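You operate a simulated robot arm through the tools that you are given. There is no shell and no other tool. Be economical: measure what you need, move in short steps, check, and stop when the job is done.

You run a simulated two-armed robot. Do the job below in one go: nothing can be reset, and whatever is moved stays where it is left.

Task
Check the blue-taped cycler with the orange probe: green tag on its deck at 60 C, else the red tag.
Fine: seat the probe, hold the pink meter while pressing its key once, stand the probe back, slide the lid shut. Set down upright: orange probe.
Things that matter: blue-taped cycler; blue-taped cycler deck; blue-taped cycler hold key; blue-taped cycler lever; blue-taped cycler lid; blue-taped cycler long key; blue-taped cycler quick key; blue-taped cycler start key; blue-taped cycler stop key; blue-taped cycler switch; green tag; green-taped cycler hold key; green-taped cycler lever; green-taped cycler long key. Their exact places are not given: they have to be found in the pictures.

Only the result counts: the job must be done as asked and must still hold three seconds after the hand-in. Knocking over, shifting, dropping, spilling or breaking anything else fails it. A push-on lid holds only when it is set on centred and level and pressed home; a screw cap is set on level and turned clockwise until tight.

Robot
Two 7-joint arms with two-finger parallel grippers on one trunk, on a base that drives. Base frame: it is fixed to the floor where the robot stands at the start and does not move with it; the origin is under the middle of the robot, x ahead of it, y to its left, z up. Units: m, rad, N and s.
The left shoulder is at the start at [0.05, 0.165, 1.18], the right one opposite. With the tool pointing down near the work surface each hand reaches from about 0.24 to 0.7 m from the robot's upright axis, wherever it stands, measured 20 degrees to its own side. Places, roughly: blue-taped cycler [0.7, -0.6, 0.9]; blue-taped cycler deck [0.7, -0.7, 1]; blue-taped cycler hold key [0.5, -0.6, 0.9]; blue-taped cycler lever [0.8, -0.6, 1.2]; blue-taped cycler lid [0.8, -0.6, 1.1]; blue-taped cycler long key [0.5, -0.5, 0.9]; blue-taped cycler quick key [0.5, -0.5, 0.9]; blue-taped cycler start key [0.4, -0.6, 0.9]; blue-taped cycler stop key [0.4, -0.7, 0.9]; blue-taped cycler switch [0.6, -0.4, 1]; green-taped cycler hold key [0.5, -0.3, 0.9]; green-taped cycler lever [0.8, -0.2, 1.2]; green-taped cycler long key [0.5, -0.2, 0.9]; green-taped cycler quick key [0.5, -0.1, 0.9]; green-taped cycler start key [0.4, -0.1, 0.9]; green-taped cycler stop key [0.4, -0.2, 0.9]. Payload 3.91 kg a hand.
The TCP of each hand is the grasp point between the finger pads, 0.03 m short of the fingertips. In the tool frame z runs along the fingers and y along their closing line. Largest opening 0.11 m; finger width 0.02, thickness 0.01; the body of the gripper, 0.048 by 0.112 m, starts 0.055 m behind the TCP.
Orientation is told as [roll, pitch, yaw] about the base's x, y, z axes, in that order, counted from this pose: with the fingers straight down and closing along the base's y, the tool's x points along the base's -x, its y along +y and its z along -z.

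Tools
- The arms move only by the tool jog_arm. It takes "left_increments", "right_increments" or both (then of equal length, played together; a hand with none holds still); each is one flat list of numbers, 7 for each row, row after row: the turn, a rotation vector about the base's x, y, z in rad, then the shift along the base's x, y, z in mm, then the gripper command, from -1 (shut) to 1 (fully open), values between in proportion. In form: [wx, wy, wz, x, y, z, jaw, wx, wy, wz, x, y, z, jaw, ...]. A call has 1 to 12 rows; each row shifts and turns the commanded pose from where the row before left it. A row lasts 0.2 s, in which the tool goes at most 0.05 m and 0.15 rad; a call with a longer step from one row to the next is refused whole, and so is a gripper value outside its range. Where a pose cannot be reached the arm comes as near as it can. A force on the tool above 40 N (or 10 N above the force at the start of the call, whichever is more), or a blocked arm, ends the call early, and 0.2 s more pass. Each finger travels about 0.045 m/s and halts on what it meets, pressing with about 29 N; the grip force reading is that of the motor and also rises with nothing between the fingers. The clock runs only during rows and for 0.2 s after the last one: add rows that do not move to give the fingers time. It gives the time, the measured TCP pose, the force on the tool (base axes), the opening and the grip force at its end, in the units of the frame above (readings bear some noise), with the torque about the TCP (base axes, N m) and any sound that the robot's microphone picked up.
- Cameras (640 x 400 px; columns grow to the right, rows downward): "scene" is now at [0.1214, 0.006, 1.3564]; the picture's right is [0.06, -1.00, 0.00], its down [-0.52, -0.03, -0.85] and it looks along [0.85, 0.05, -0.52] (base axes); focal length 214 px, centre (320, 200). "left" rides on the left gripper at [0.072, -0.017, -0.103] in its tool frame; the picture's right is [0.23, 0.97, 0.00], its down [-0.76, 0.18, -0.62] and it looks along [-0.61, 0.14, 0.78] (tool axes); focal length 222 px, centre (320, 200). "right" rides on the right gripper at [0.072, 0.017, -0.103] in its tool frame; the picture's right is [-0.23, 0.97, 0.00], its down [-0.76, -0.18, -0.62] and it looks along [-0.61, -0.14, 0.78] (tool axes); focal length 222 px, centre (320, 200).
- grab_frame(camera): a new picture of that camera. No time passes.
- raise_lower(by): slides the trunk up (or, below 0, down) by that many m; the arms and the scene camera ride with it, the base frame stays. It gives what a move gives, with no picture.
- base_move(legs): drives the robot by 1 to 6 legs, each [ahead, left, turn to the left] in m, m and rad, along the robot's own axes; the way and the turn of a leg run together, so that a leg with both is an arc; at most 1.5 m and 3.142 rad a leg. The arms and the cameras ride along, it lands a little off, and it stops where it bumps. It gives what a move gives.
- aim_head(pan, tilt): turns the head with the scene camera to pan (to the left, within 1.396 rad either way) and tilt (down, from -0.506 to 1.204), counted from straight ahead of the robot. It gives what a move gives.
- locate(camera, pixels): for up to 12 pixels [column, row] of the newest picture of that camera ("zoom" is the newest enlarged one), the place [x, y, z] in the base frame of the surface seen there, good to about 0.003 m. No time passes.
- inspect(camera, box): a new picture of the part [left, top, right, bottom] of that camera's present view, enlarged. No time passes.
- finish_job(): hands the job in; it is judged then, once.

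Go step by step. Measure first, check grasps and placings, and put right what went wrong. The budget is 80 turns and 70 pictures, counting those below and the enlarged ones. Unless the task says otherwise, let go and move clear before handing in, and close with one line.

The tools are called after "Call:" as name(argument=value, ...) on one line, values as JSON. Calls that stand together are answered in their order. jog_arm: Moves the arms, as the interface text tells. Its arguments: {"type":"object","properties":{"left_increments":{"type":"array","items":{"type":"number"}},"right_increments":{"type":"array","items":{"type":"number"}}},"required":[]} The other tools are called the same way: raise_lower (by) slides the trunk up or down; base_move (legs) drives the base; aim_head (pan, tilt) turns the head that bears the scene camera; grab_frame (camera) takes a picture; locate (camera, pixels) gives the place of the surface under pixels of a picture; inspect (camera, box) takes an enlarged picture of a part of a camera's view; finish_job () hands the job in.

At the start:

```text
time_s: 0.0
left_position: [0.3922, 0.1366, 1.263]
left_ee_rot: [0.0, -0.001, 0.001]
left_force: [-0.3, 0.0, -0.5]
left_wrist_torque: [0.0, -0.01, -0.02]
left_opening: 0.1099
left_grasp_force: 0.0
right_position: [0.3696, -0.1936, 1.3022]
right_ee_rot: [0.0, 0.001, 0.001]
right_force: [-0.4, -0.4, 0.3]
right_wrist_torque: [0.01, -0.01, 0.0]
right_opening: 0.11
right_grasp_force: 0.1
trunk travel left (down, up): [-0.4, 0.103]
robot x, y, heading: [0.0022, -0.0007, 0.001]
head pan, tilt: [0.056, 0.548]
```

scene: 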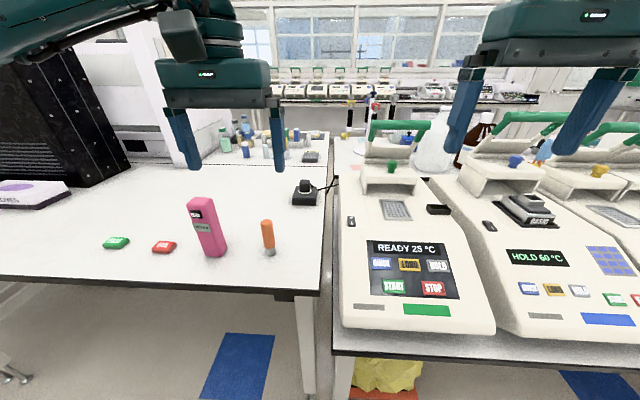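
right: 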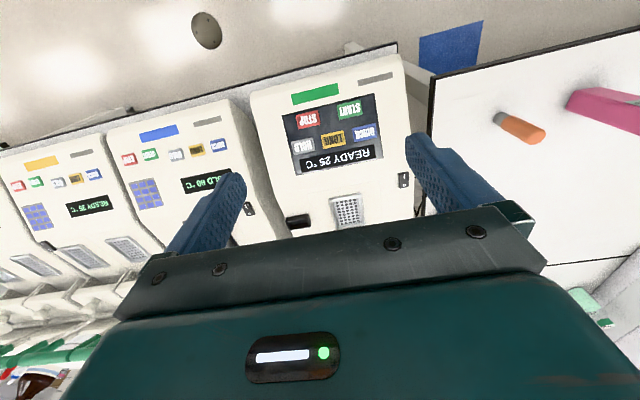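
left: 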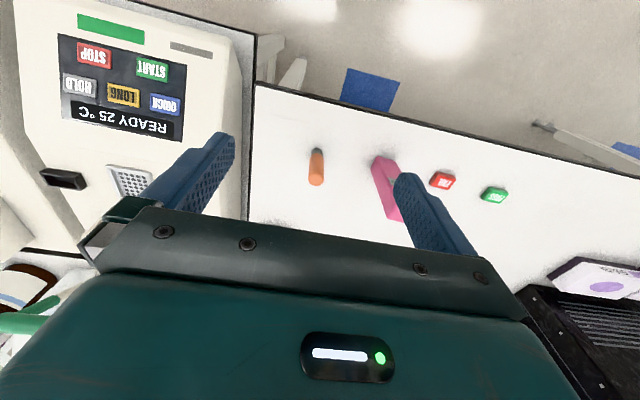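

The scene shows the probe (268,237), the pink meter (207,227), the tags (116,243) and (164,247), and the blue-taped cycler on the right, reading HOLD 60. I'll pan the head right for a better view of it and zoom in on the probe and meter.

Call:
inspect(camera="scene", box=[80, 150, 340, 310])

Call:
locate(camera="scene", pixels=[[116, 243], [164, 247], [207, 205], [215, 254], [268, 222], [268, 254], [305, 190], [540, 258], [530, 208], [596, 170], [606, 320], [515, 162]])

Call:
aim_head(pan=-0.6, tilt=0.5)

Call:
grab_frame(camera="scene")

```text
2.46 times, centred on (210, 230) of scene
```

zoom: 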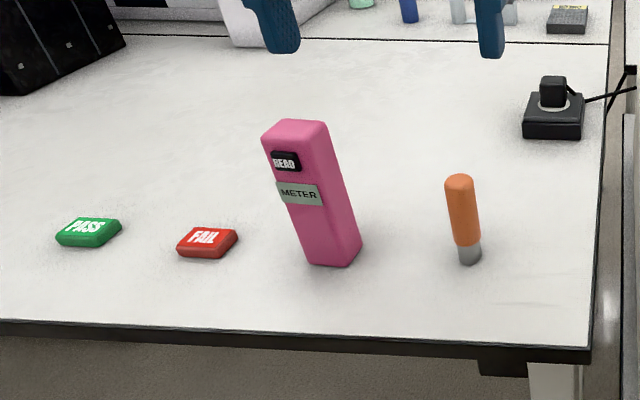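

```text
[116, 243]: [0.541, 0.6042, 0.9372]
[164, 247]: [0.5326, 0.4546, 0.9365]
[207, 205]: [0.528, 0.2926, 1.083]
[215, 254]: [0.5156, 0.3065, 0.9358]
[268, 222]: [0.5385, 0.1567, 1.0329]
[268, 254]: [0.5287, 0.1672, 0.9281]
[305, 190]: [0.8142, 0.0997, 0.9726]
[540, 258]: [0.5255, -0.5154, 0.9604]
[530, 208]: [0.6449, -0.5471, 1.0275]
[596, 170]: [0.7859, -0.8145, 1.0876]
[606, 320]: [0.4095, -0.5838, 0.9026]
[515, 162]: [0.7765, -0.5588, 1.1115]
```

```text
time_s: 1.0
left_position: [0.3928, 0.1367, 1.2625]
left_ee_rot: [0.0, -0.001, 0.001]
left_force: [-0.5, -0.6, 0.2]
left_wrist_torque: [-0.01, 0.02, -0.02]
left_opening: 0.11
left_grasp_force: 0.1
right_position: [0.3688, -0.1933, 1.3014]
right_ee_rot: [0.0, -0.001, 0.0]
right_force: [0.1, -0.3, 0.0]
right_wrist_torque: [-0.01, 0.0, -0.04]
right_opening: 0.11
right_grasp_force: 0.0
trunk travel left (down, up): [-0.4, 0.103]
robot x, y, heading: [-0.0035, -0.0001, 0.001]
head pan, tilt: [-0.6, 0.499]
```

```text
65 pictures are left
```

scene: 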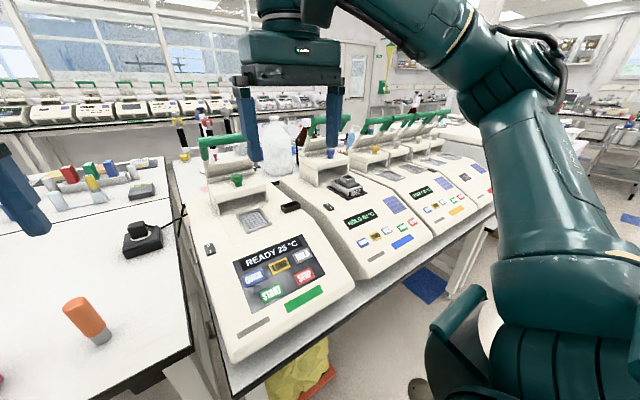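

The blue cycler has a black part on its block at (347,185). I'll zoom in there.

Call:
inspect(camera="scene", box=[270, 130, 450, 270])

Call:
inspect(camera="scene", box=[300, 140, 400, 215])

```text
2.86 times, centred on (360, 200) of scene
```

zoom: 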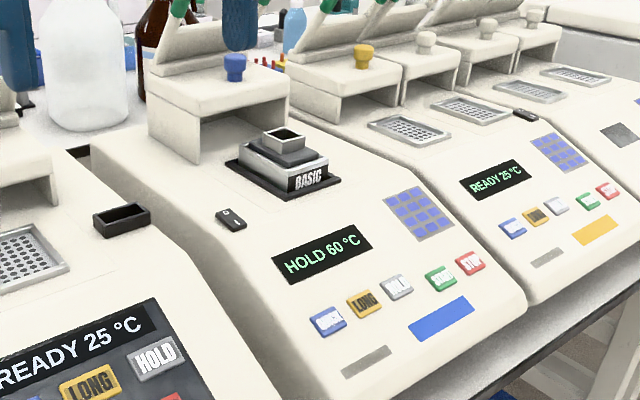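

```text
5.33 times, centred on (350, 178) of scene
```

zoom: 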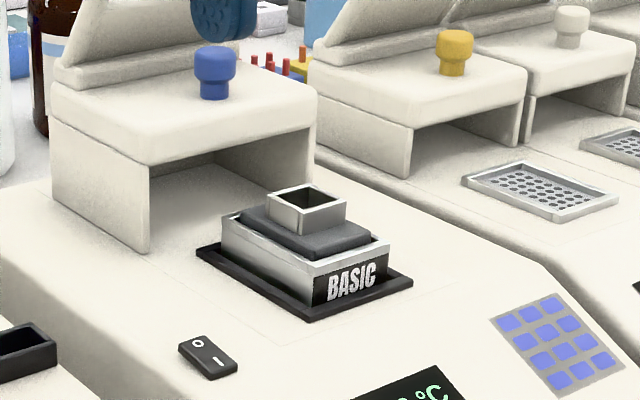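

The blue cycler's block has a square well and its lid, the hood with the blue knob, is open. I'll drive left so the right hand can reach the probe, then look at it.

Call:
base_move(legs=[[0, 0.35, 0]])

Call:
aim_head(pan=-0.1, tilt=0.75)

Call:
grab_frame(camera="scene")

Call:
grab_frame(camera="right")

```text
time_s: 3.3
left_position: [0.3944, 0.4882, 1.263]
left_ee_rot: [0.001, 0.0, -0.001]
left_force: [0.4, 0.3, 0.0]
left_wrist_torque: [0.01, 0.02, 0.03]
left_opening: 0.1101
left_grasp_force: 0.1
right_position: [0.3685, 0.1578, 1.3012]
right_ee_rot: [0.0, -0.001, -0.002]
right_force: [0.3, 0.5, -0.7]
right_wrist_torque: [-0.04, 0.03, -0.02]
right_opening: 0.11
right_grasp_force: 0.1
trunk travel left (down, up): [-0.4, 0.103]
robot x, y, heading: [0.0009, 0.3492, -0.001]
head pan, tilt: [-0.6, 0.499]
```

```text
time_s: 4.2
left_position: [0.3935, 0.4877, 1.2629]
left_ee_rot: [0.0, 0.0, -0.001]
left_force: [-0.1, -0.6, 0.5]
left_wrist_torque: [0.01, -0.01, 0.01]
left_opening: 0.1099
left_grasp_force: 0.1
right_position: [0.3682, 0.1566, 1.3023]
right_ee_rot: [0.003, 0.0, -0.002]
right_force: [-0.1, -0.2, 0.9]
right_wrist_torque: [0.0, 0.02, 0.0]
right_opening: 0.11
right_grasp_force: 0.2
trunk travel left (down, up): [-0.4, 0.103]
robot x, y, heading: [-0.0003, 0.3541, -0.0]
head pan, tilt: [-0.099, 0.75]
```

```text
62 pictures are left
```

scene: 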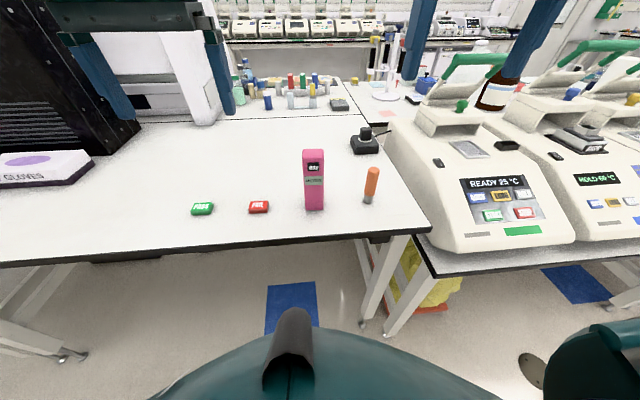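

```text
61 pictures are left
```

right: 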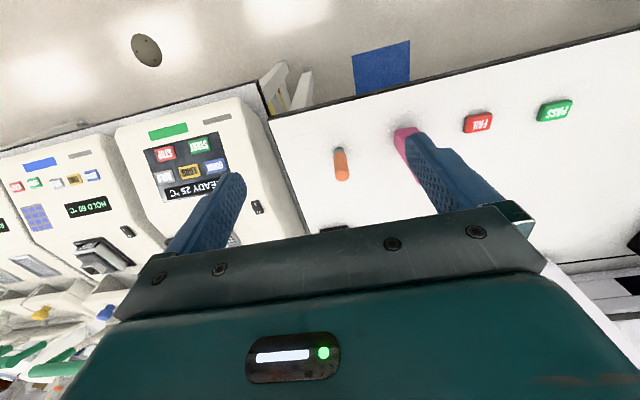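

I'll zoom in on the probe, meter and tags to measure them.

Call:
inspect(camera="scene", box=[280, 130, 400, 220])

```text
4.44 times, centred on (340, 175) of scene
```

zoom: 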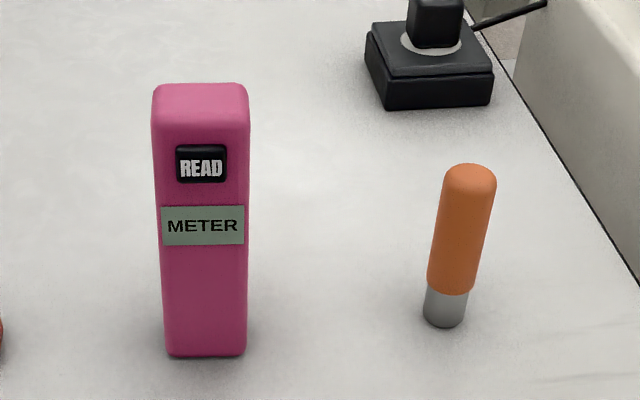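

Call:
locate(camera="zoom", pixels=[[200, 97], [201, 167], [155, 225], [246, 225], [165, 345], [470, 175], [434, 230], [462, 230], [488, 235], [445, 310], [442, 290], [205, 345]])

Call:
jog_arm(right_increments=[0, 0, 0, 40, 0, 0, 1, 0, 0, 0, 40, 0, 0, 1, 0, 0, 0, 40, 0, -20, 1, 0, 0, 0, 30, 0, -30, 1, 0, 0, 0, 0, 0, -40, 1, 0, 0, 0, 0, 0, -40, 1])

Call:
grab_frame(camera="right")

```text
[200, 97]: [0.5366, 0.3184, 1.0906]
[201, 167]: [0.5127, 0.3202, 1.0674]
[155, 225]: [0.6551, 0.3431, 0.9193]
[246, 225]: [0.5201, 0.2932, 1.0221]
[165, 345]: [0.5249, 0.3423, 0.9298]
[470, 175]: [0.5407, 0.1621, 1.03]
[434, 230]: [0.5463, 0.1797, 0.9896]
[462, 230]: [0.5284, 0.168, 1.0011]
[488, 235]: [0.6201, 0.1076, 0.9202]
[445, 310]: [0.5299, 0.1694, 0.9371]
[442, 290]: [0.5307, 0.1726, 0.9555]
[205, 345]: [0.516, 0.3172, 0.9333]
```

```text
time_s: 5.7
left_position: [0.3946, 0.4878, 1.2626]
left_ee_rot: [0.0, 0.0, -0.002]
left_force: [-0.1, -0.3, -0.3]
left_wrist_torque: [0.01, 0.03, 0.04]
left_opening: 0.11
left_grasp_force: 0.1
right_position: [0.5173, 0.1579, 1.1699]
right_ee_rot: [0.003, -0.002, -0.002]
right_force: [0.7, -0.4, 0.1]
right_wrist_torque: [-0.02, 0.01, 0.02]
right_opening: 0.11
right_grasp_force: 0.1
trunk travel left (down, up): [-0.4, 0.103]
robot x, y, heading: [0.0005, 0.3556, -0.004]
head pan, tilt: [-0.099, 0.75]
```

```text
59 pictures are left
```

right: 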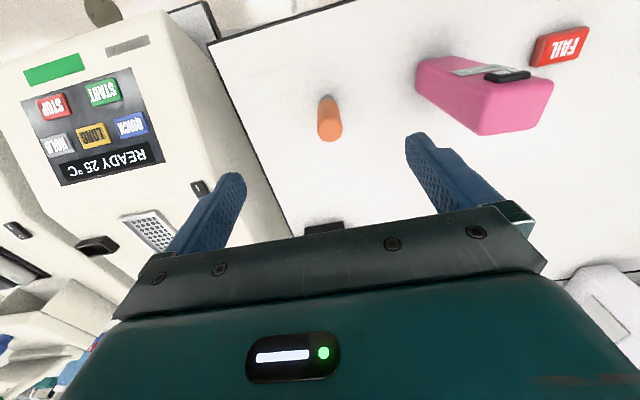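

The probe is about 30 mm wide, centred near (0.543, 0.163), with its top near z 1.033. I'll cross-check with the wrist camera.

Call:
locate(camera="right", pixels=[[330, 128], [330, 118], [330, 135], [326, 100], [319, 120], [341, 125], [480, 130], [540, 90], [425, 65]])

Call:
inspect(camera="right", box=[280, 70, 380, 150])

```text
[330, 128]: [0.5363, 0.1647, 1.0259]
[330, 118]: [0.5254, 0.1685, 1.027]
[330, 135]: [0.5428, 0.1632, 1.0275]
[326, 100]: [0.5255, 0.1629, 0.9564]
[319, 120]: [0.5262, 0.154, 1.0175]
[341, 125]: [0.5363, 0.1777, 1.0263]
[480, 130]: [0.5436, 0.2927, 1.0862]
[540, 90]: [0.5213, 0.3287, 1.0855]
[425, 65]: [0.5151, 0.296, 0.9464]
```

```text
5.00 times, centred on (330, 110) of right
```

zoom: 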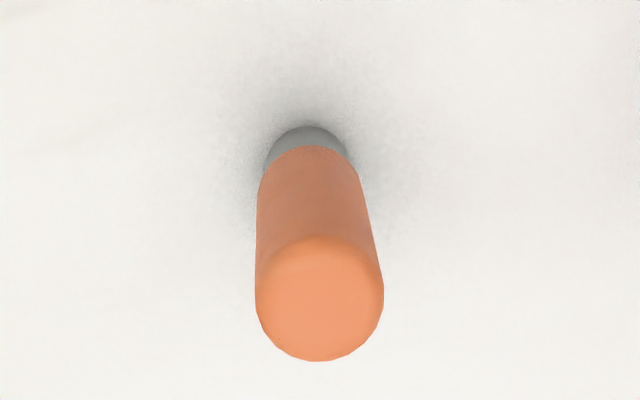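

The wrist view puts the probe axis at about (0.537, 0.166) and its top at z 1.028. I'll descend and grip its upper part.

Call:
jog_arm(right_increments=[0, 0, 0, 20, 8, 0, 0.6, 0, 0, 0, 0, 0, -40, 0.4, 0, 0, 0, 0, 0, -40, 0.2, 0, 0, 0, 0, 0, -40, 0.2, 0, 0, 0, 0, 0, -36, 0.2, 0, 0, 0, 0, 0, 0, 0.2])

Call:
grab_frame(camera="right")

```text
time_s: 7.0
left_position: [0.3933, 0.4877, 1.2626]
left_ee_rot: [0.002, 0.0, -0.002]
left_force: [0.2, 0.1, 0.8]
left_wrist_torque: [-0.04, 0.03, 0.01]
left_opening: 0.1102
left_grasp_force: 0.0
right_position: [0.5374, 0.1671, 1.0175]
right_ee_rot: [0.001, 0.0, -0.003]
right_force: [0.4, 0.5, 0.0]
right_wrist_torque: [0.0, 0.0, 0.0]
right_opening: 0.0661
right_grasp_force: 0.0
trunk travel left (down, up): [-0.4, 0.103]
robot x, y, heading: [-0.0007, 0.3517, -0.005]
head pan, tilt: [-0.099, 0.75]
```

```text
57 pictures are left
```

right: 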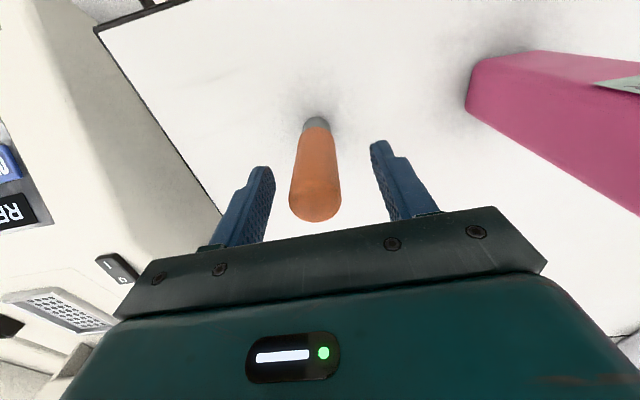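

The TCP projects to about (320,189), which is on the probe. I'll close the gripper.

Call:
jog_arm(right_increments=[0, 0, 0, 0, 0, -3, -0.3, 0, 0, 0, 0, 0, 0, -0.6, 0, 0, 0, 0, 0, 0, -1, 0, 0, 0, 0, 0, 0, -1, 0, 0, 0, 0, 0, 0, -1])

Call:
grab_frame(camera="right")

```text
time_s: 8.2
left_position: [0.394, 0.4871, 1.2623]
left_ee_rot: [0.001, 0.0, -0.001]
left_force: [-0.6, -0.4, 0.2]
left_wrist_torque: [0.0, -0.03, 0.01]
left_opening: 0.1101
left_grasp_force: 0.1
right_position: [0.5381, 0.1661, 1.0132]
right_ee_rot: [0.0, 0.001, -0.003]
right_force: [0.0, 0.1, 0.5]
right_wrist_torque: [-0.09, 0.03, 0.02]
right_opening: 0.0286
right_grasp_force: 29.1
trunk travel left (down, up): [-0.4, 0.103]
robot x, y, heading: [0.0018, 0.3502, -0.005]
head pan, tilt: [-0.099, 0.75]
```

```text
56 pictures are left
```

right: 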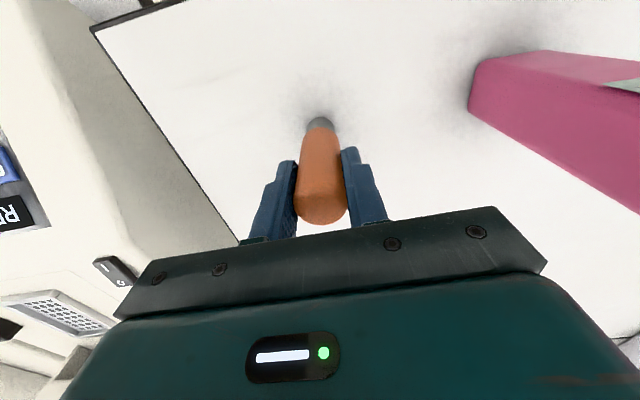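

The probe is gripped (opening 28.6 mm), and its standing pose was TCP (0.538, 0.166, 1.013). I'll lift it, retract, and drive right to the blue cycler.

Call:
jog_arm(right_increments=[0, 0, 0, 0, 0, 30, -1, 0, 0, 0, 0, 0, 45, -1, 0, 0, 0, 0, 0, 45, -1, 0, 0, 0, 0, 0, 45, -1, 0, 0, 0, -40, 0, 45, -1, 0, 0, 0, -40, 0, 40, -1, 0, 0, 0, -30, 0, 30, -1, 0, 0, 0, 0, 0, 0, -1])

Call:
base_move(legs=[[0, -0.85, 0]])

Call:
aim_head(pan=-0.15, tilt=0.6)

Call:
grab_frame(camera="scene")

Call:
grab_frame(camera="right")

```text
refused: row 5 steps farther than a row can; nothing moved
```

```text
time_s: 10.2
left_position: [0.393, 0.2882, 1.2613]
left_ee_rot: [-0.002, 0.001, 0.003]
left_force: [-0.2, -0.7, -0.3]
left_wrist_torque: [0.01, 0.03, 0.01]
left_opening: 0.1099
left_grasp_force: 0.0
right_position: [0.5371, -0.0161, 1.0163]
right_ee_rot: [0.034, -0.006, 0.031]
right_force: [1.2, 8.4, 0.3]
right_wrist_torque: [0.47, -0.08, 0.05]
right_opening: 0.0286
right_grasp_force: 28.8
trunk travel left (down, up): [-0.4, 0.103]
robot x, y, heading: [0.0013, 0.1537, 0.004]
head pan, tilt: [-0.099, 0.75]
stopped in leg 1: the force on the tool passed its limit (the readings are from after the stop); the commanded pose is now the measured one
```

```text
time_s: 10.9
left_position: [0.392, 0.2907, 1.2612]
left_ee_rot: [-0.002, 0.003, 0.003]
left_force: [1.1, -0.9, 0.3]
left_wrist_torque: [0.0, -0.02, -0.03]
left_opening: 0.11
left_grasp_force: 0.0
right_position: [0.5379, -0.0161, 1.0168]
right_ee_rot: [0.032, -0.008, 0.028]
right_force: [2.0, 15.9, -0.2]
right_wrist_torque: [0.8, -0.06, 0.04]
right_opening: 0.029
right_grasp_force: 28.5
trunk travel left (down, up): [-0.4, 0.103]
robot x, y, heading: [-0.003, 0.1536, 0.001]
head pan, tilt: [-0.15, 0.6]
```

```text
55 pictures are left
```

scene: 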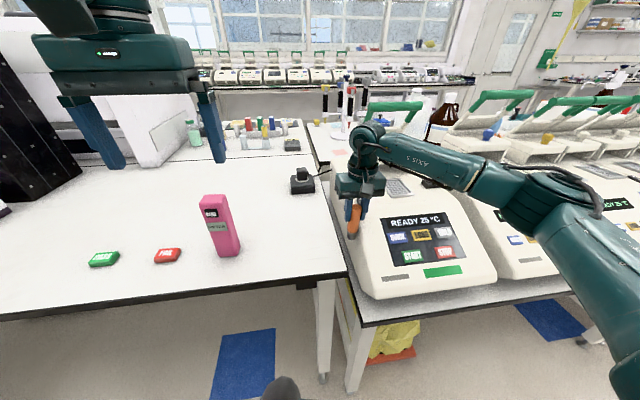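

```text
54 pictures are left
```

right: 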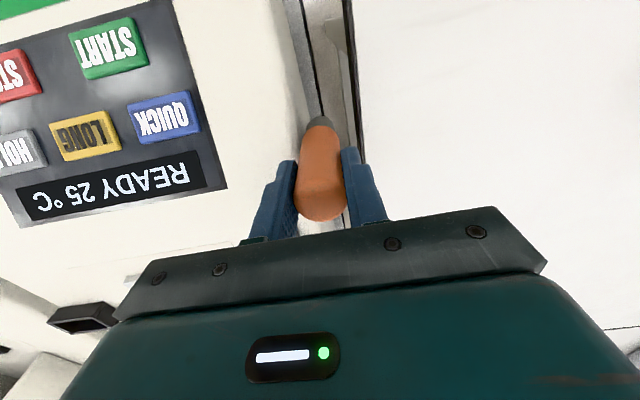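

The lift was refused because row 5 was too long, but the drive ran anyway, so the probe is now pressing lightly on the green cycler's side at y≈-0.03. I shouldn't have batched the two. I'll back off toward +y and then lift straight up.

Call:
jog_arm(right_increments=[0, 0, 0, 0, 12, 0, -1, 0, 0, 0, 0, 8, 0, -1, -0.032, 0.007, -0.029, 0, 0, 30, -1, 0, 0, 0, 0, 0, 45, -1, 0, 0, 0, 0, 0, 45, -1, 0, 0, 0, 0, 0, 45, -1, 0, 0, 0, -20, 0, 40, -1, 0, 0, 0, -40, 0, 25, -1, 0, 0, 0, -40, 0, 20, -1, 0, 0, 0, -30, 0, 20, -1, 0, 0, 0, 0, 0, 0, -1])

Call:
grab_frame(camera="scene")

Call:
grab_frame(camera="right")

```text
time_s: 13.3
left_position: [0.3951, 0.2878, 1.2614]
left_ee_rot: [0.001, 0.002, 0.004]
left_force: [-0.5, -0.2, 0.0]
left_wrist_torque: [-0.04, 0.04, 0.01]
left_opening: 0.1103
left_grasp_force: 0.1
right_position: [0.4078, 0.0014, 1.2844]
right_ee_rot: [-0.002, 0.002, -0.006]
right_force: [1.3, -0.3, -0.7]
right_wrist_torque: [0.01, 0.01, 0.01]
right_opening: 0.0288
right_grasp_force: 28.6
trunk travel left (down, up): [-0.4, 0.103]
robot x, y, heading: [0.0011, 0.153, -0.001]
head pan, tilt: [-0.15, 0.6]
```

```text
53 pictures are left
```

scene: 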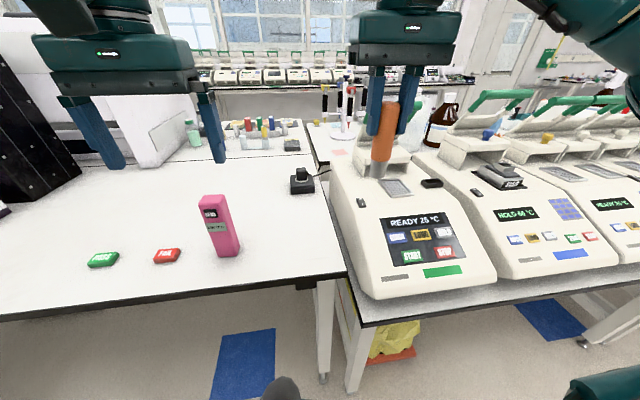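

```text
52 pictures are left
```

right: 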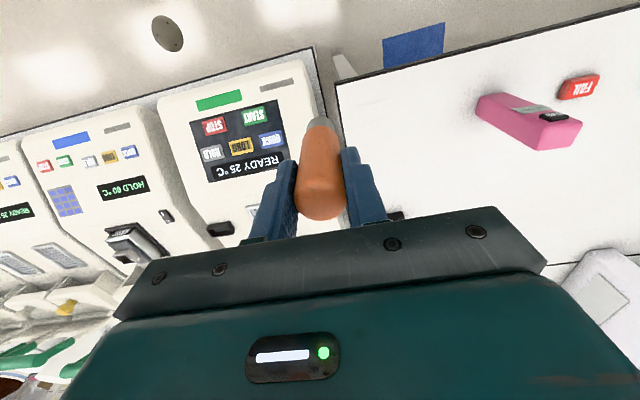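

The probe is still held square and the green cycler still lines up with its neighbours. I'll now drive right with the probe raised.

Call:
base_move(legs=[[0, -0.65, 0]])

Call:
grab_frame(camera="scene")

Call:
inspect(camera="scene", box=[280, 100, 440, 225])

```text
time_s: 16.9
left_position: [0.3966, -0.3522, 1.2614]
left_ee_rot: [0.0, -0.002, 0.012]
left_force: [-0.4, -0.1, -0.4]
left_wrist_torque: [0.0, -0.03, 0.01]
left_opening: 0.11
left_grasp_force: 0.0
right_position: [0.4132, -0.6412, 1.284]
right_ee_rot: [-0.001, 0.001, 0.006]
right_force: [-0.3, 0.3, -0.4]
right_wrist_torque: [0.02, -0.01, -0.01]
right_opening: 0.0284
right_grasp_force: 29.0
trunk travel left (down, up): [-0.4, 0.103]
robot x, y, heading: [0.0038, -0.4931, 0.011]
head pan, tilt: [-0.15, 0.6]
```

```text
51 pictures are left
```

scene: 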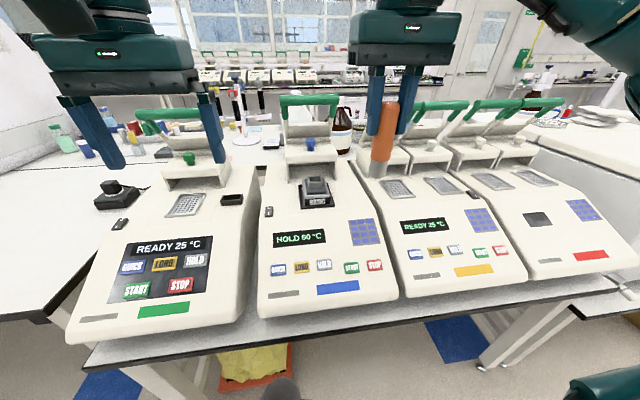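

```text
3.20 times, centred on (360, 162) of scene
```

zoom: 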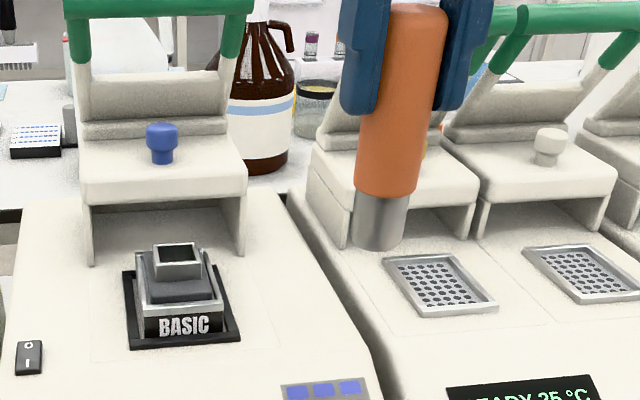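

The well rim is at about (177,262) in the zoom. I'll measure the rim and the lid.

Call:
locate(camera="zoom", pixels=[[155, 247], [193, 245], [199, 263], [160, 266], [177, 279], [177, 255], [183, 300], [160, 158], [163, 130], [95, 190], [238, 180], [150, 180]])

Call:
inspect(camera="scene", box=[290, 165, 345, 215])

```text
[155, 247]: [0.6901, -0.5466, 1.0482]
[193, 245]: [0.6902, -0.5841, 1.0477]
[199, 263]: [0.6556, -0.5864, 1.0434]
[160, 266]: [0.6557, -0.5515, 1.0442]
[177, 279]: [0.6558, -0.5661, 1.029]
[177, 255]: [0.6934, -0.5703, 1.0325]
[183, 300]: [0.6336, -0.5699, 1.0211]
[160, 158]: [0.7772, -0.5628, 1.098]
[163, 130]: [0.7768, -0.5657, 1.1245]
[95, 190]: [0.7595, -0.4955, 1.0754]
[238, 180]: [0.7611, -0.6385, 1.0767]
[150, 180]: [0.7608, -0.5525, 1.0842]
```

```text
8.00 times, centred on (318, 190) of scene
```

zoom: 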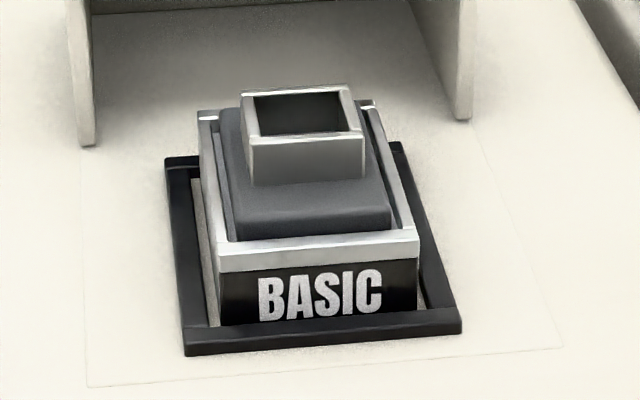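

Call:
locate(camera="zoom", pixels=[[248, 95], [345, 88], [362, 133], [252, 139], [300, 92], [306, 138], [248, 118], [354, 110], [300, 145], [275, 105], [300, 210], [320, 120]])

Call:
jog_arm(right_increments=[0, 0, -0.006, 40, 15, 0, -1, 0, 0, 0, 40, 15, 0, -1, 0, 0, 0, 40, 15, 0, -1, 0, 0, 0, 40, 15, 0, -1, 0, 0, 0, 40, 10, 0, -1, 0, 0, 0, 0, 0, 0, -1])

Call:
grab_frame(camera="right")

```text
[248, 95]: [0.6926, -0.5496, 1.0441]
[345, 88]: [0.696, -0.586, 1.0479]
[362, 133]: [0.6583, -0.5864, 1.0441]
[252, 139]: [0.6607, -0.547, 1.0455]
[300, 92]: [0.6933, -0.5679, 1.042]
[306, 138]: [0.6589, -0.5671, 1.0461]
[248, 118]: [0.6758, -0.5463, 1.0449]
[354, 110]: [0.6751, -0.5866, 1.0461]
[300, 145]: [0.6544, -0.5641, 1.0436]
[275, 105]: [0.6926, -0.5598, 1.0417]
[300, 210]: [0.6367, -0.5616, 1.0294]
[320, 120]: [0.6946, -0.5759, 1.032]
```

```text
time_s: 18.3
left_position: [0.3971, -0.353, 1.2617]
left_ee_rot: [0.0, -0.001, 0.013]
left_force: [-0.5, -0.5, -0.3]
left_wrist_torque: [0.0, -0.02, 0.0]
left_opening: 0.1099
left_grasp_force: 0.2
right_position: [0.5758, -0.5772, 1.2802]
right_ee_rot: [-0.002, 0.0, 0.001]
right_force: [-0.3, 0.1, -1.3]
right_wrist_torque: [-0.06, -0.06, 0.01]
right_opening: 0.0284
right_grasp_force: 28.4
right hand out of reach, approached as far as the arm can: row 4, 5
trunk travel left (down, up): [-0.4, 0.103]
robot x, y, heading: [0.0057, -0.494, 0.014]
head pan, tilt: [-0.15, 0.6]
```

```text
48 pictures are left
```

right: 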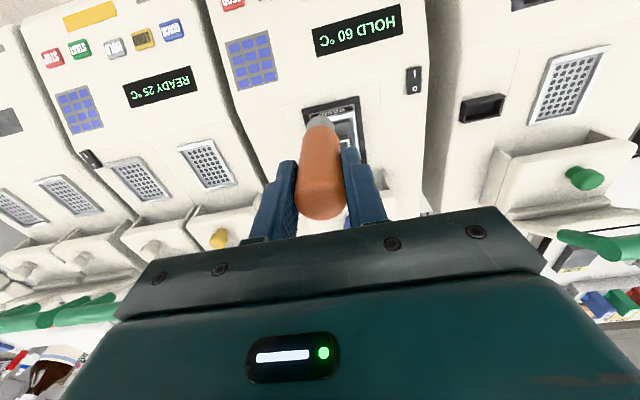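

The well centre is about (0.6755, -0.5665) with its rim at z 1.046. The arm runs out of reach here, so I'll drive forward 0.1 m.

Call:
base_move(legs=[[0.1, 0, -0.012]])

```text
time_s: 19.4
left_position: [0.5012, -0.3556, 1.2623]
left_ee_rot: [-0.001, 0.001, 0.002]
left_force: [1.0, -0.9, -0.8]
left_wrist_torque: [-0.02, 0.02, 0.0]
left_opening: 0.11
left_grasp_force: 0.2
right_position: [0.6767, -0.5836, 1.2792]
right_ee_rot: [-0.001, 0.004, -0.009]
right_force: [1.5, 0.1, -1.7]
right_wrist_torque: [0.05, 0.05, 0.01]
right_opening: 0.0286
right_grasp_force: 29.0
trunk travel left (down, up): [-0.4, 0.103]
robot x, y, heading: [0.109, -0.4919, 0.006]
head pan, tilt: [-0.15, 0.6]
```

I'll lower the probe to just above the rim and check it.

Call:
jog_arm(right_increments=[0, 0, 0, 0, 8, -30, -1, 0, 0, 0, 0, 9, -30, -1, 0, 0, 0, 0, 0, -30, -1, 0, 0, 0, 0, 0, 0, -1])

Call:
grab_frame(camera="right")

Call:
inspect(camera="scene", box=[250, 80, 410, 230])

```text
time_s: 20.4
left_position: [0.4996, -0.3539, 1.2615]
left_ee_rot: [0.0, -0.001, 0.003]
left_force: [1.1, 0.2, 0.6]
left_wrist_torque: [0.0, -0.01, -0.01]
left_opening: 0.1098
left_grasp_force: 0.1
right_position: [0.6748, -0.5641, 1.1923]
right_ee_rot: [0.0, 0.0, -0.01]
right_force: [-0.2, 0.6, -0.4]
right_wrist_torque: [-0.03, 0.01, 0.0]
right_opening: 0.0286
right_grasp_force: 28.7
trunk travel left (down, up): [-0.4, 0.103]
robot x, y, heading: [0.1087, -0.4937, 0.003]
head pan, tilt: [-0.15, 0.6]
```

```text
47 pictures are left
```

right: 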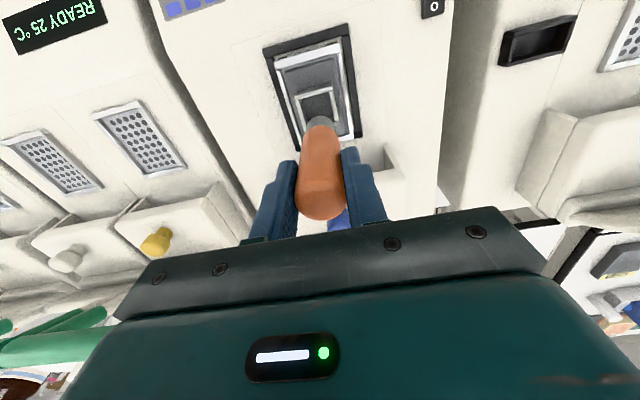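

```text
2.67 times, centred on (330, 155) of scene
```

zoom: 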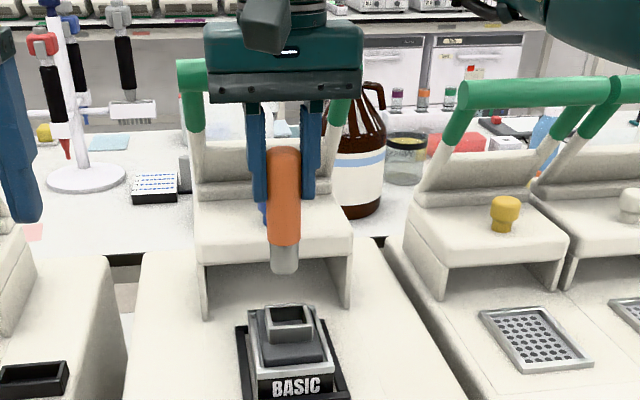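

Call:
inspect(camera="right", box=[270, 70, 370, 140])

Call:
locate(camera="zoom", pixels=[[320, 300], [275, 265], [370, 265], [320, 340]])

Call:
inspect(camera="scene", box=[300, 130, 380, 210])

```text
5.71 times, centred on (320, 105) of right
```

zoom: 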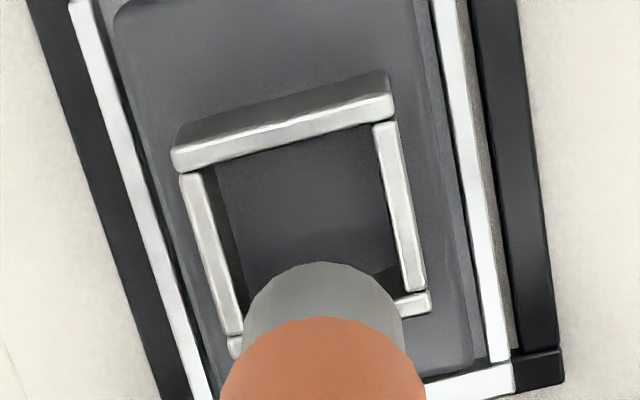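

```text
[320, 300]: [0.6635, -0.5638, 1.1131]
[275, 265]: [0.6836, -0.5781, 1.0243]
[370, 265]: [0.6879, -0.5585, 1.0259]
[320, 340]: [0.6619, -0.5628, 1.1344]
```

```text
5.00 times, centred on (340, 170) of scene
```

zoom: 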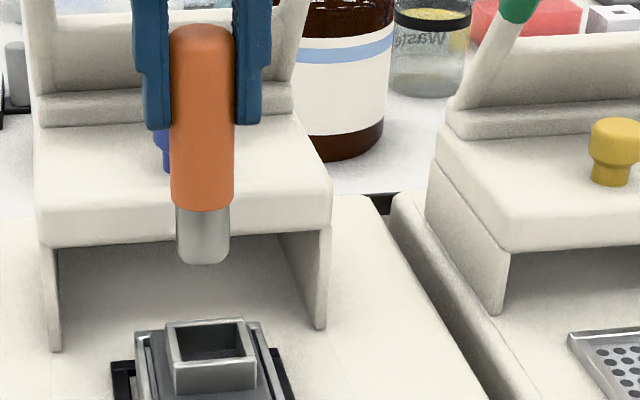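

Call:
locate(camera="zoom", pixels=[[170, 345], [250, 342], [168, 325], [241, 321], [205, 322], [214, 366], [203, 225], [203, 255], [180, 235], [227, 235]])

Call:
inspect(camera="right", box=[270, 70, 370, 140])

Call:
locate(camera="zoom", pixels=[[280, 146], [196, 200], [210, 250], [390, 160], [405, 230], [412, 307], [235, 345], [180, 160], [390, 105]])

```text
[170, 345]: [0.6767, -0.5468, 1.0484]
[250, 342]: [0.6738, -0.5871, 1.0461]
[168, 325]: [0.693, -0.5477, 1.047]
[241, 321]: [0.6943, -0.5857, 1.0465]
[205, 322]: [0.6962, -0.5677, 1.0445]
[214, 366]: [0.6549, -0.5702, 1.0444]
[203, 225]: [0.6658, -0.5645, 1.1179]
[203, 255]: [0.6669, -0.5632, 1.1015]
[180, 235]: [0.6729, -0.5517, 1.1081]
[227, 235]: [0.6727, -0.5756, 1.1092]
```

```text
5.71 times, centred on (320, 105) of right
```

zoom: 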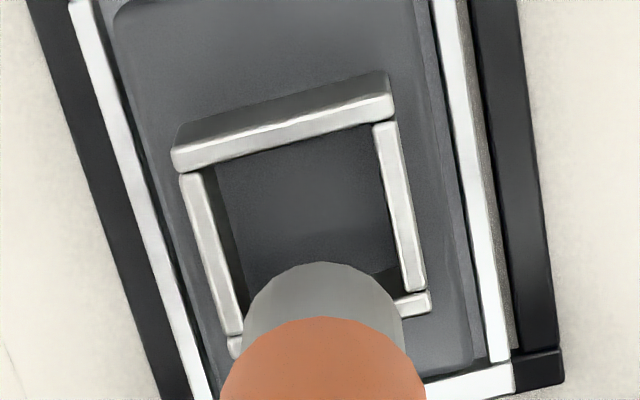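

```text
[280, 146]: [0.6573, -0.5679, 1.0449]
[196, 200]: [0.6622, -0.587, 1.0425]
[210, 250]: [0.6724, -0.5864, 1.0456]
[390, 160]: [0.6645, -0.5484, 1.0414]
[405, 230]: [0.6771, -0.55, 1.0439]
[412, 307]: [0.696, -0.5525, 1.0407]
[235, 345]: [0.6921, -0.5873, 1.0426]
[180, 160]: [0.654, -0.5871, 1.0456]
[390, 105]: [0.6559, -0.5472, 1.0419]
```

The probe axis is about (0.676, -0.5637) and the well centre (0.6755, -0.567). I'll shift -3 mm in y and descend gently.

Call:
jog_arm(right_increments=[0, 0, 0.008, 0, -3, -20, -1, 0, 0, 0, 0, 0, -20, -1, 0, 0, 0, 0, 0, -15, -1, 0, 0, 0, 0, 0, -10, -1, 0, 0, 0, 0, 0, 0, -1])

Call:
inspect(camera="scene", box=[300, 130, 380, 210])

```text
time_s: 21.6
left_position: [0.4995, -0.3565, 1.262]
left_ee_rot: [0.0, -0.001, 0.001]
left_force: [-0.4, 0.8, -0.6]
left_wrist_torque: [-0.02, 0.0, 0.0]
left_opening: 0.11
left_grasp_force: 0.0
right_position: [0.6766, -0.5705, 1.1266]
right_ee_rot: [-0.001, 0.0, -0.003]
right_force: [0.4, 0.1, -1.0]
right_wrist_torque: [-0.04, 0.0, 0.02]
right_opening: 0.0285
right_grasp_force: 28.8
trunk travel left (down, up): [-0.4, 0.103]
robot x, y, heading: [0.1007, -0.4893, 0.0]
head pan, tilt: [-0.15, 0.6]
```

```text
5.00 times, centred on (340, 170) of scene
```

zoom: 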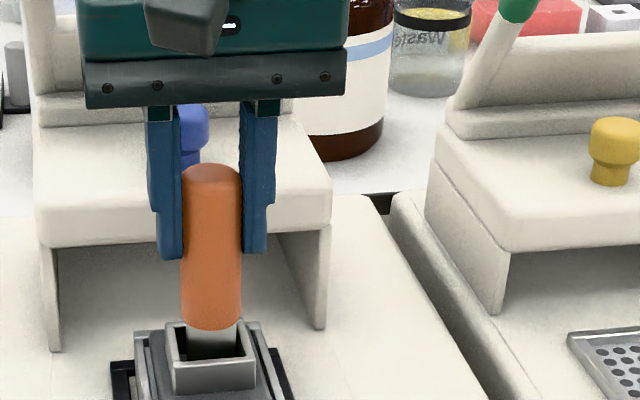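

The tip is inside the rim and centred. I'll continue down gently until it makes contact.

Call:
jog_arm(right_increments=[0, 0, 0, 0, 1, -5, -1, 0, 0, 0, 0, 0, -4, -1, 0, 0, 0, 0, 0, -3, -1, 0, 0, 0, 0, 0, -3, -1, 0, 0, 0, 0, 0, 0, -1])

Call:
inspect(camera="scene", box=[300, 130, 380, 210])

```text
time_s: 22.9
left_position: [0.4971, -0.3569, 1.2637]
left_ee_rot: [0.0, -0.006, 0.002]
left_force: [-0.4, -0.3, 1.2]
left_wrist_torque: [0.01, -0.02, 0.01]
left_opening: 0.11
left_grasp_force: 0.1
right_position: [0.6742, -0.5688, 1.1161]
right_ee_rot: [0.003, -0.011, -0.002]
right_force: [1.7, -5.7, 36.5]
right_wrist_torque: [-0.34, -0.18, 0.0]
right_opening: 0.0285
right_grasp_force: 29.2
trunk travel left (down, up): [-0.4, 0.103]
robot x, y, heading: [0.1075, -0.495, 0.002]
head pan, tilt: [-0.15, 0.6]
```

```text
5.00 times, centred on (340, 170) of scene
```

zoom: 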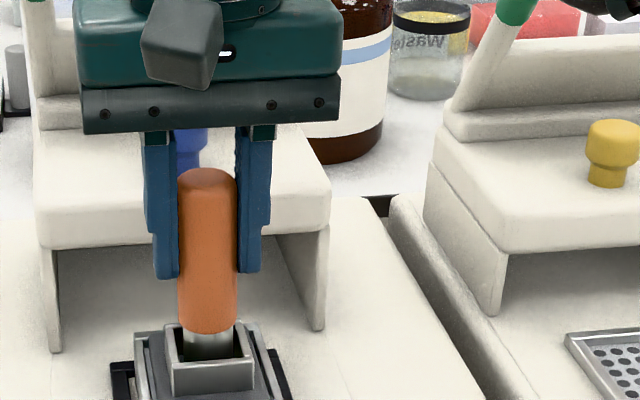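

Bottom contact is confirmed at 36 N, with TCP z 1.116. I'll take the pressure off, open a little and look.

Call:
jog_arm(right_increments=[0, 0, 0, 0, 0, 4, -1, 0, 0, 0, 0, 0, 0, -1, 0, 0, 0, 0, 0, 0, -0.4, 0, 0, 0, 0, 0, 0, -0.2, 0, 0, 0, 0, 0, 0, 0, 0, 0, 0, 0, 0, 0, 0])

Call:
inspect(camera="scene", box=[300, 130, 380, 210])

Call:
grab_frame(camera="right")

```text
time_s: 24.2
left_position: [0.4993, -0.3559, 1.2616]
left_ee_rot: [0.002, 0.001, 0.001]
left_force: [0.4, 0.1, 0.2]
left_wrist_torque: [-0.02, -0.02, 0.02]
left_opening: 0.11
left_grasp_force: 0.2
right_position: [0.6763, -0.5665, 1.114]
right_ee_rot: [-0.001, 0.001, -0.003]
right_force: [-0.1, -0.8, 0.3]
right_wrist_torque: [-0.01, -0.04, 0.01]
right_opening: 0.0551
right_grasp_force: 0.1
trunk travel left (down, up): [-0.4, 0.103]
robot x, y, heading: [0.1075, -0.4872, -0.0]
head pan, tilt: [-0.15, 0.6]
```

```text
5.00 times, centred on (340, 170) of scene
```

zoom: 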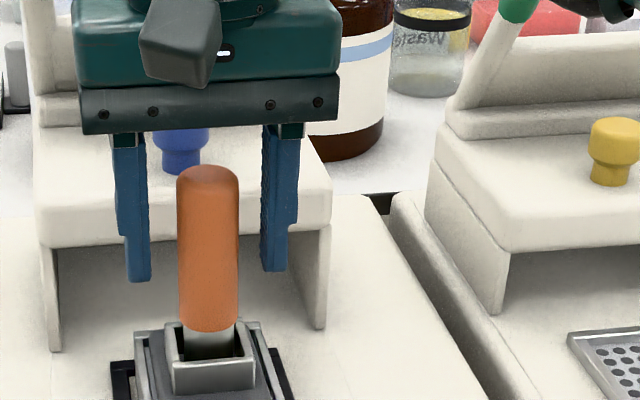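

```text
39 pictures are left
```

right: 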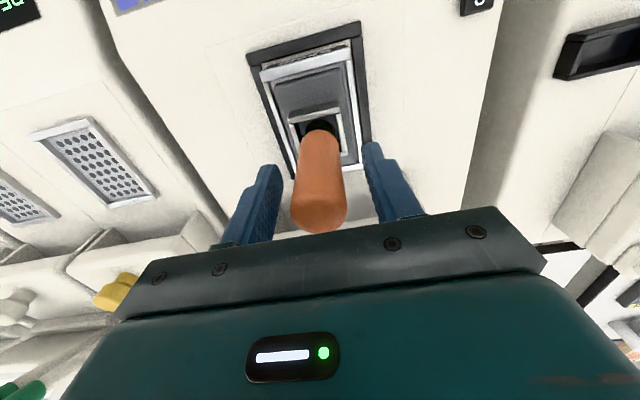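

The probe stands in the well on its own. I'll raise the open hand well clear, then retract.

Call:
jog_arm(right_increments=[0, 0, 0, 0, 0, 45, 0.2, 0, 0, 0, 0, 0, 45, 0.2, 0, 0, 0, 0, 0, 45, 0.2, 0, 0, 0, -20, 0, 40, 0.2, 0, 0, 0, -45, 0, 0, 0, 0, 0, 0, -45, 0, 0, -0.5, 0, 0, 0, -45, 0, 0, -1, 0, 0, 0, -45, 0, 0, -1, 0, 0, 0, 0, 0, 0, -1])

```text
time_s: 26.2
left_position: [0.5007, -0.3558, 1.2618]
left_ee_rot: [0.0, 0.001, 0.002]
left_force: [-0.1, -0.1, -0.4]
left_wrist_torque: [-0.01, -0.03, 0.02]
left_opening: 0.1099
left_grasp_force: 0.0
right_position: [0.4754, -0.569, 1.2915]
right_ee_rot: [0.0, -0.001, -0.004]
right_force: [1.5, 0.5, 0.0]
right_wrist_torque: [0.02, -0.02, -0.01]
right_opening: 0.0001
right_grasp_force: 29.4
trunk travel left (down, up): [-0.4, 0.103]
robot x, y, heading: [0.1042, -0.4932, 0.001]
head pan, tilt: [-0.15, 0.6]
```

The hand is clear and closed. I'll drive back and left to the meter.

Call:
base_move(legs=[[-0.12, 0, 0], [0, 0.73, 0]])

Call:
aim_head(pan=0.1, tilt=0.7)

Call:
grab_frame(camera="scene")

Call:
grab_frame(camera="left")

```text
time_s: 31.1
left_position: [0.3896, 0.3783, 1.2616]
left_ee_rot: [0.0, 0.001, -0.017]
left_force: [0.7, -0.1, -0.5]
left_wrist_torque: [-0.01, 0.03, 0.0]
left_opening: 0.11
left_grasp_force: 0.1
right_position: [0.3613, 0.1654, 1.2913]
right_ee_rot: [-0.001, 0.0, -0.023]
right_force: [-1.1, -0.9, -0.3]
right_wrist_torque: [-0.01, -0.03, 0.0]
right_opening: 0.0
right_grasp_force: 29.7
trunk travel left (down, up): [-0.4, 0.103]
robot x, y, heading: [-0.0065, 0.2498, -0.02]
head pan, tilt: [-0.15, 0.6]
```

```text
time_s: 31.9
left_position: [0.3899, 0.3777, 1.262]
left_ee_rot: [0.0, -0.001, -0.017]
left_force: [0.9, -0.6, 0.7]
left_wrist_torque: [-0.02, 0.0, 0.03]
left_opening: 0.1099
left_grasp_force: 0.0
right_position: [0.3609, 0.1654, 1.2916]
right_ee_rot: [-0.003, -0.001, -0.021]
right_force: [-0.4, 0.4, 0.9]
right_wrist_torque: [0.01, -0.02, -0.03]
right_opening: 0.0001
right_grasp_force: 28.7
trunk travel left (down, up): [-0.4, 0.103]
robot x, y, heading: [-0.0071, 0.2508, -0.023]
head pan, tilt: [0.099, 0.7]
```

```text
38 pictures are left
```

scene: 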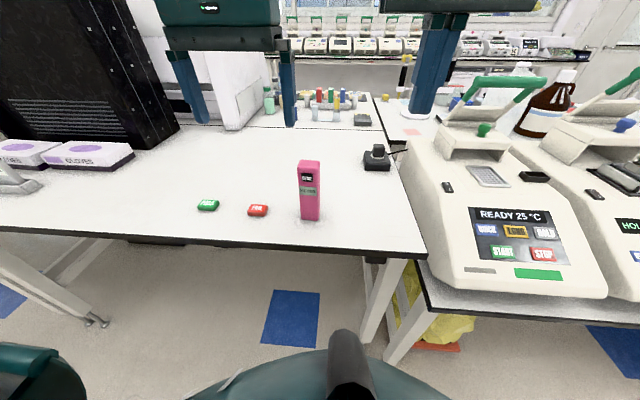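

```text
37 pictures are left
```

left: 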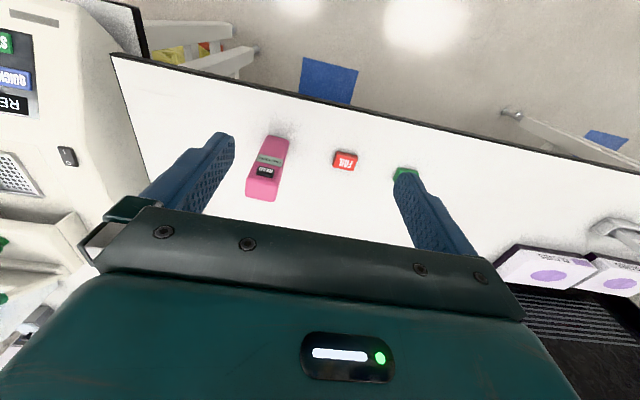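

I'll bring the open left hand above the meter for a close look.

Call:
jog_arm(left_increments=[0, 0, 0.017, 40, -20, 0, 1, 0, 0, 0, 40, -20, 0, 1, 0, 0, 0, 40, -20, -15, 1, 0, 0, 0, 25, 0, -35, 1, 0, 0, 0, 0, 0, -20, 1, 0, 0, 0, 0, 0, 0, 1])

Call:
inspect(camera="left", box=[240, 70, 400, 200])

Call:
locate(camera="zoom", pixels=[[320, 200], [300, 260], [340, 260], [320, 300], [320, 340], [280, 300], [360, 300], [320, 140]])

```text
time_s: 33.3
left_position: [0.5309, 0.314, 1.1911]
left_ee_rot: [0.0, 0.0, -0.002]
left_force: [0.6, -0.6, 0.3]
left_wrist_torque: [0.0, 0.05, -0.01]
left_opening: 0.11
left_grasp_force: 0.1
right_position: [0.3622, 0.1657, 1.2915]
right_ee_rot: [-0.001, 0.0, -0.022]
right_force: [0.6, -0.4, 0.4]
right_wrist_torque: [-0.01, 0.01, 0.02]
right_opening: 0.0
right_grasp_force: 29.4
trunk travel left (down, up): [-0.4, 0.103]
robot x, y, heading: [-0.0043, 0.2475, -0.015]
head pan, tilt: [0.099, 0.7]
```

```text
3.08 times, centred on (320, 135) of left
```

zoom: 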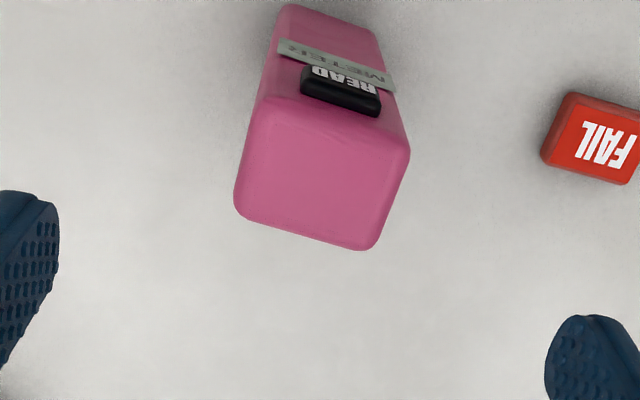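

```text
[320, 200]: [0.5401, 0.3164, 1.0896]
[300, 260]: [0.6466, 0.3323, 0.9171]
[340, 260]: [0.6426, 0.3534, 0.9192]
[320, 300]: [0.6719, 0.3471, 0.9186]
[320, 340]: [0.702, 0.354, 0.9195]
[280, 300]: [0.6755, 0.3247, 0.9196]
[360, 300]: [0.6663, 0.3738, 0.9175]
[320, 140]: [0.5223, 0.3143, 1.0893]
```

Call:
locate(camera="zoom", pixels=[[262, 105], [405, 150], [243, 200], [375, 240], [250, 155], [395, 195], [310, 225], [340, 85], [345, 110]])

```text
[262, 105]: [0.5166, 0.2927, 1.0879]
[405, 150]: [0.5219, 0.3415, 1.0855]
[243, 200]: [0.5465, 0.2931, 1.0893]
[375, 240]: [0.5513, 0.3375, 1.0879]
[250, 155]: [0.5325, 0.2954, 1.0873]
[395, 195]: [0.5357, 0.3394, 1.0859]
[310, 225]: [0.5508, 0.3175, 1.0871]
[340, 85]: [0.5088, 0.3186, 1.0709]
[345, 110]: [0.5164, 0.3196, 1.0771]
```

The meter is centred at (0.534, 0.317) with its top at z 1.09, and the READ key is at (0.509, 0.319, 1.067). I'll lower the left hand over it and close on the sides.

Call:
jog_arm(left_increments=[0, 0, 0, 7, 3, -30, 1, 0, 0, 0, 0, 0, -40, 1, 0, 0, 0, 0, 0, -35, 1, 0, 0, 0, 0, 0, -28, 1, 0, 0, 0, 0, 0, 0, 0.4, 0, 0, 0, 0, 0, 0, -0.2, 0, 0, 0, 0, 0, 0, -1, 0, 0, 0, 0, 0, 0, -1, 0, 0, 0, 0, 0, 0, -1])

Call:
grab_frame(camera="left")

```text
time_s: 35.3
left_position: [0.5399, 0.3196, 1.0584]
left_ee_rot: [0.0, 0.002, 0.0]
left_force: [-0.6, -0.3, 0.8]
left_wrist_torque: [-0.07, 0.08, -0.03]
left_opening: 0.0499
left_grasp_force: 28.6
right_position: [0.3621, 0.1653, 1.2907]
right_ee_rot: [-0.001, 0.0, -0.023]
right_force: [0.0, -0.6, -0.2]
right_wrist_torque: [0.0, 0.0, 0.02]
right_opening: 0.0
right_grasp_force: 29.5
trunk travel left (down, up): [-0.4, 0.103]
robot x, y, heading: [-0.0067, 0.2455, -0.015]
head pan, tilt: [0.099, 0.7]
```

```text
35 pictures are left
```

left: 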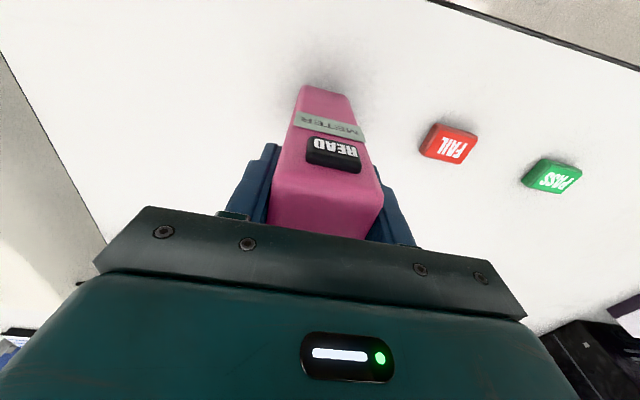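

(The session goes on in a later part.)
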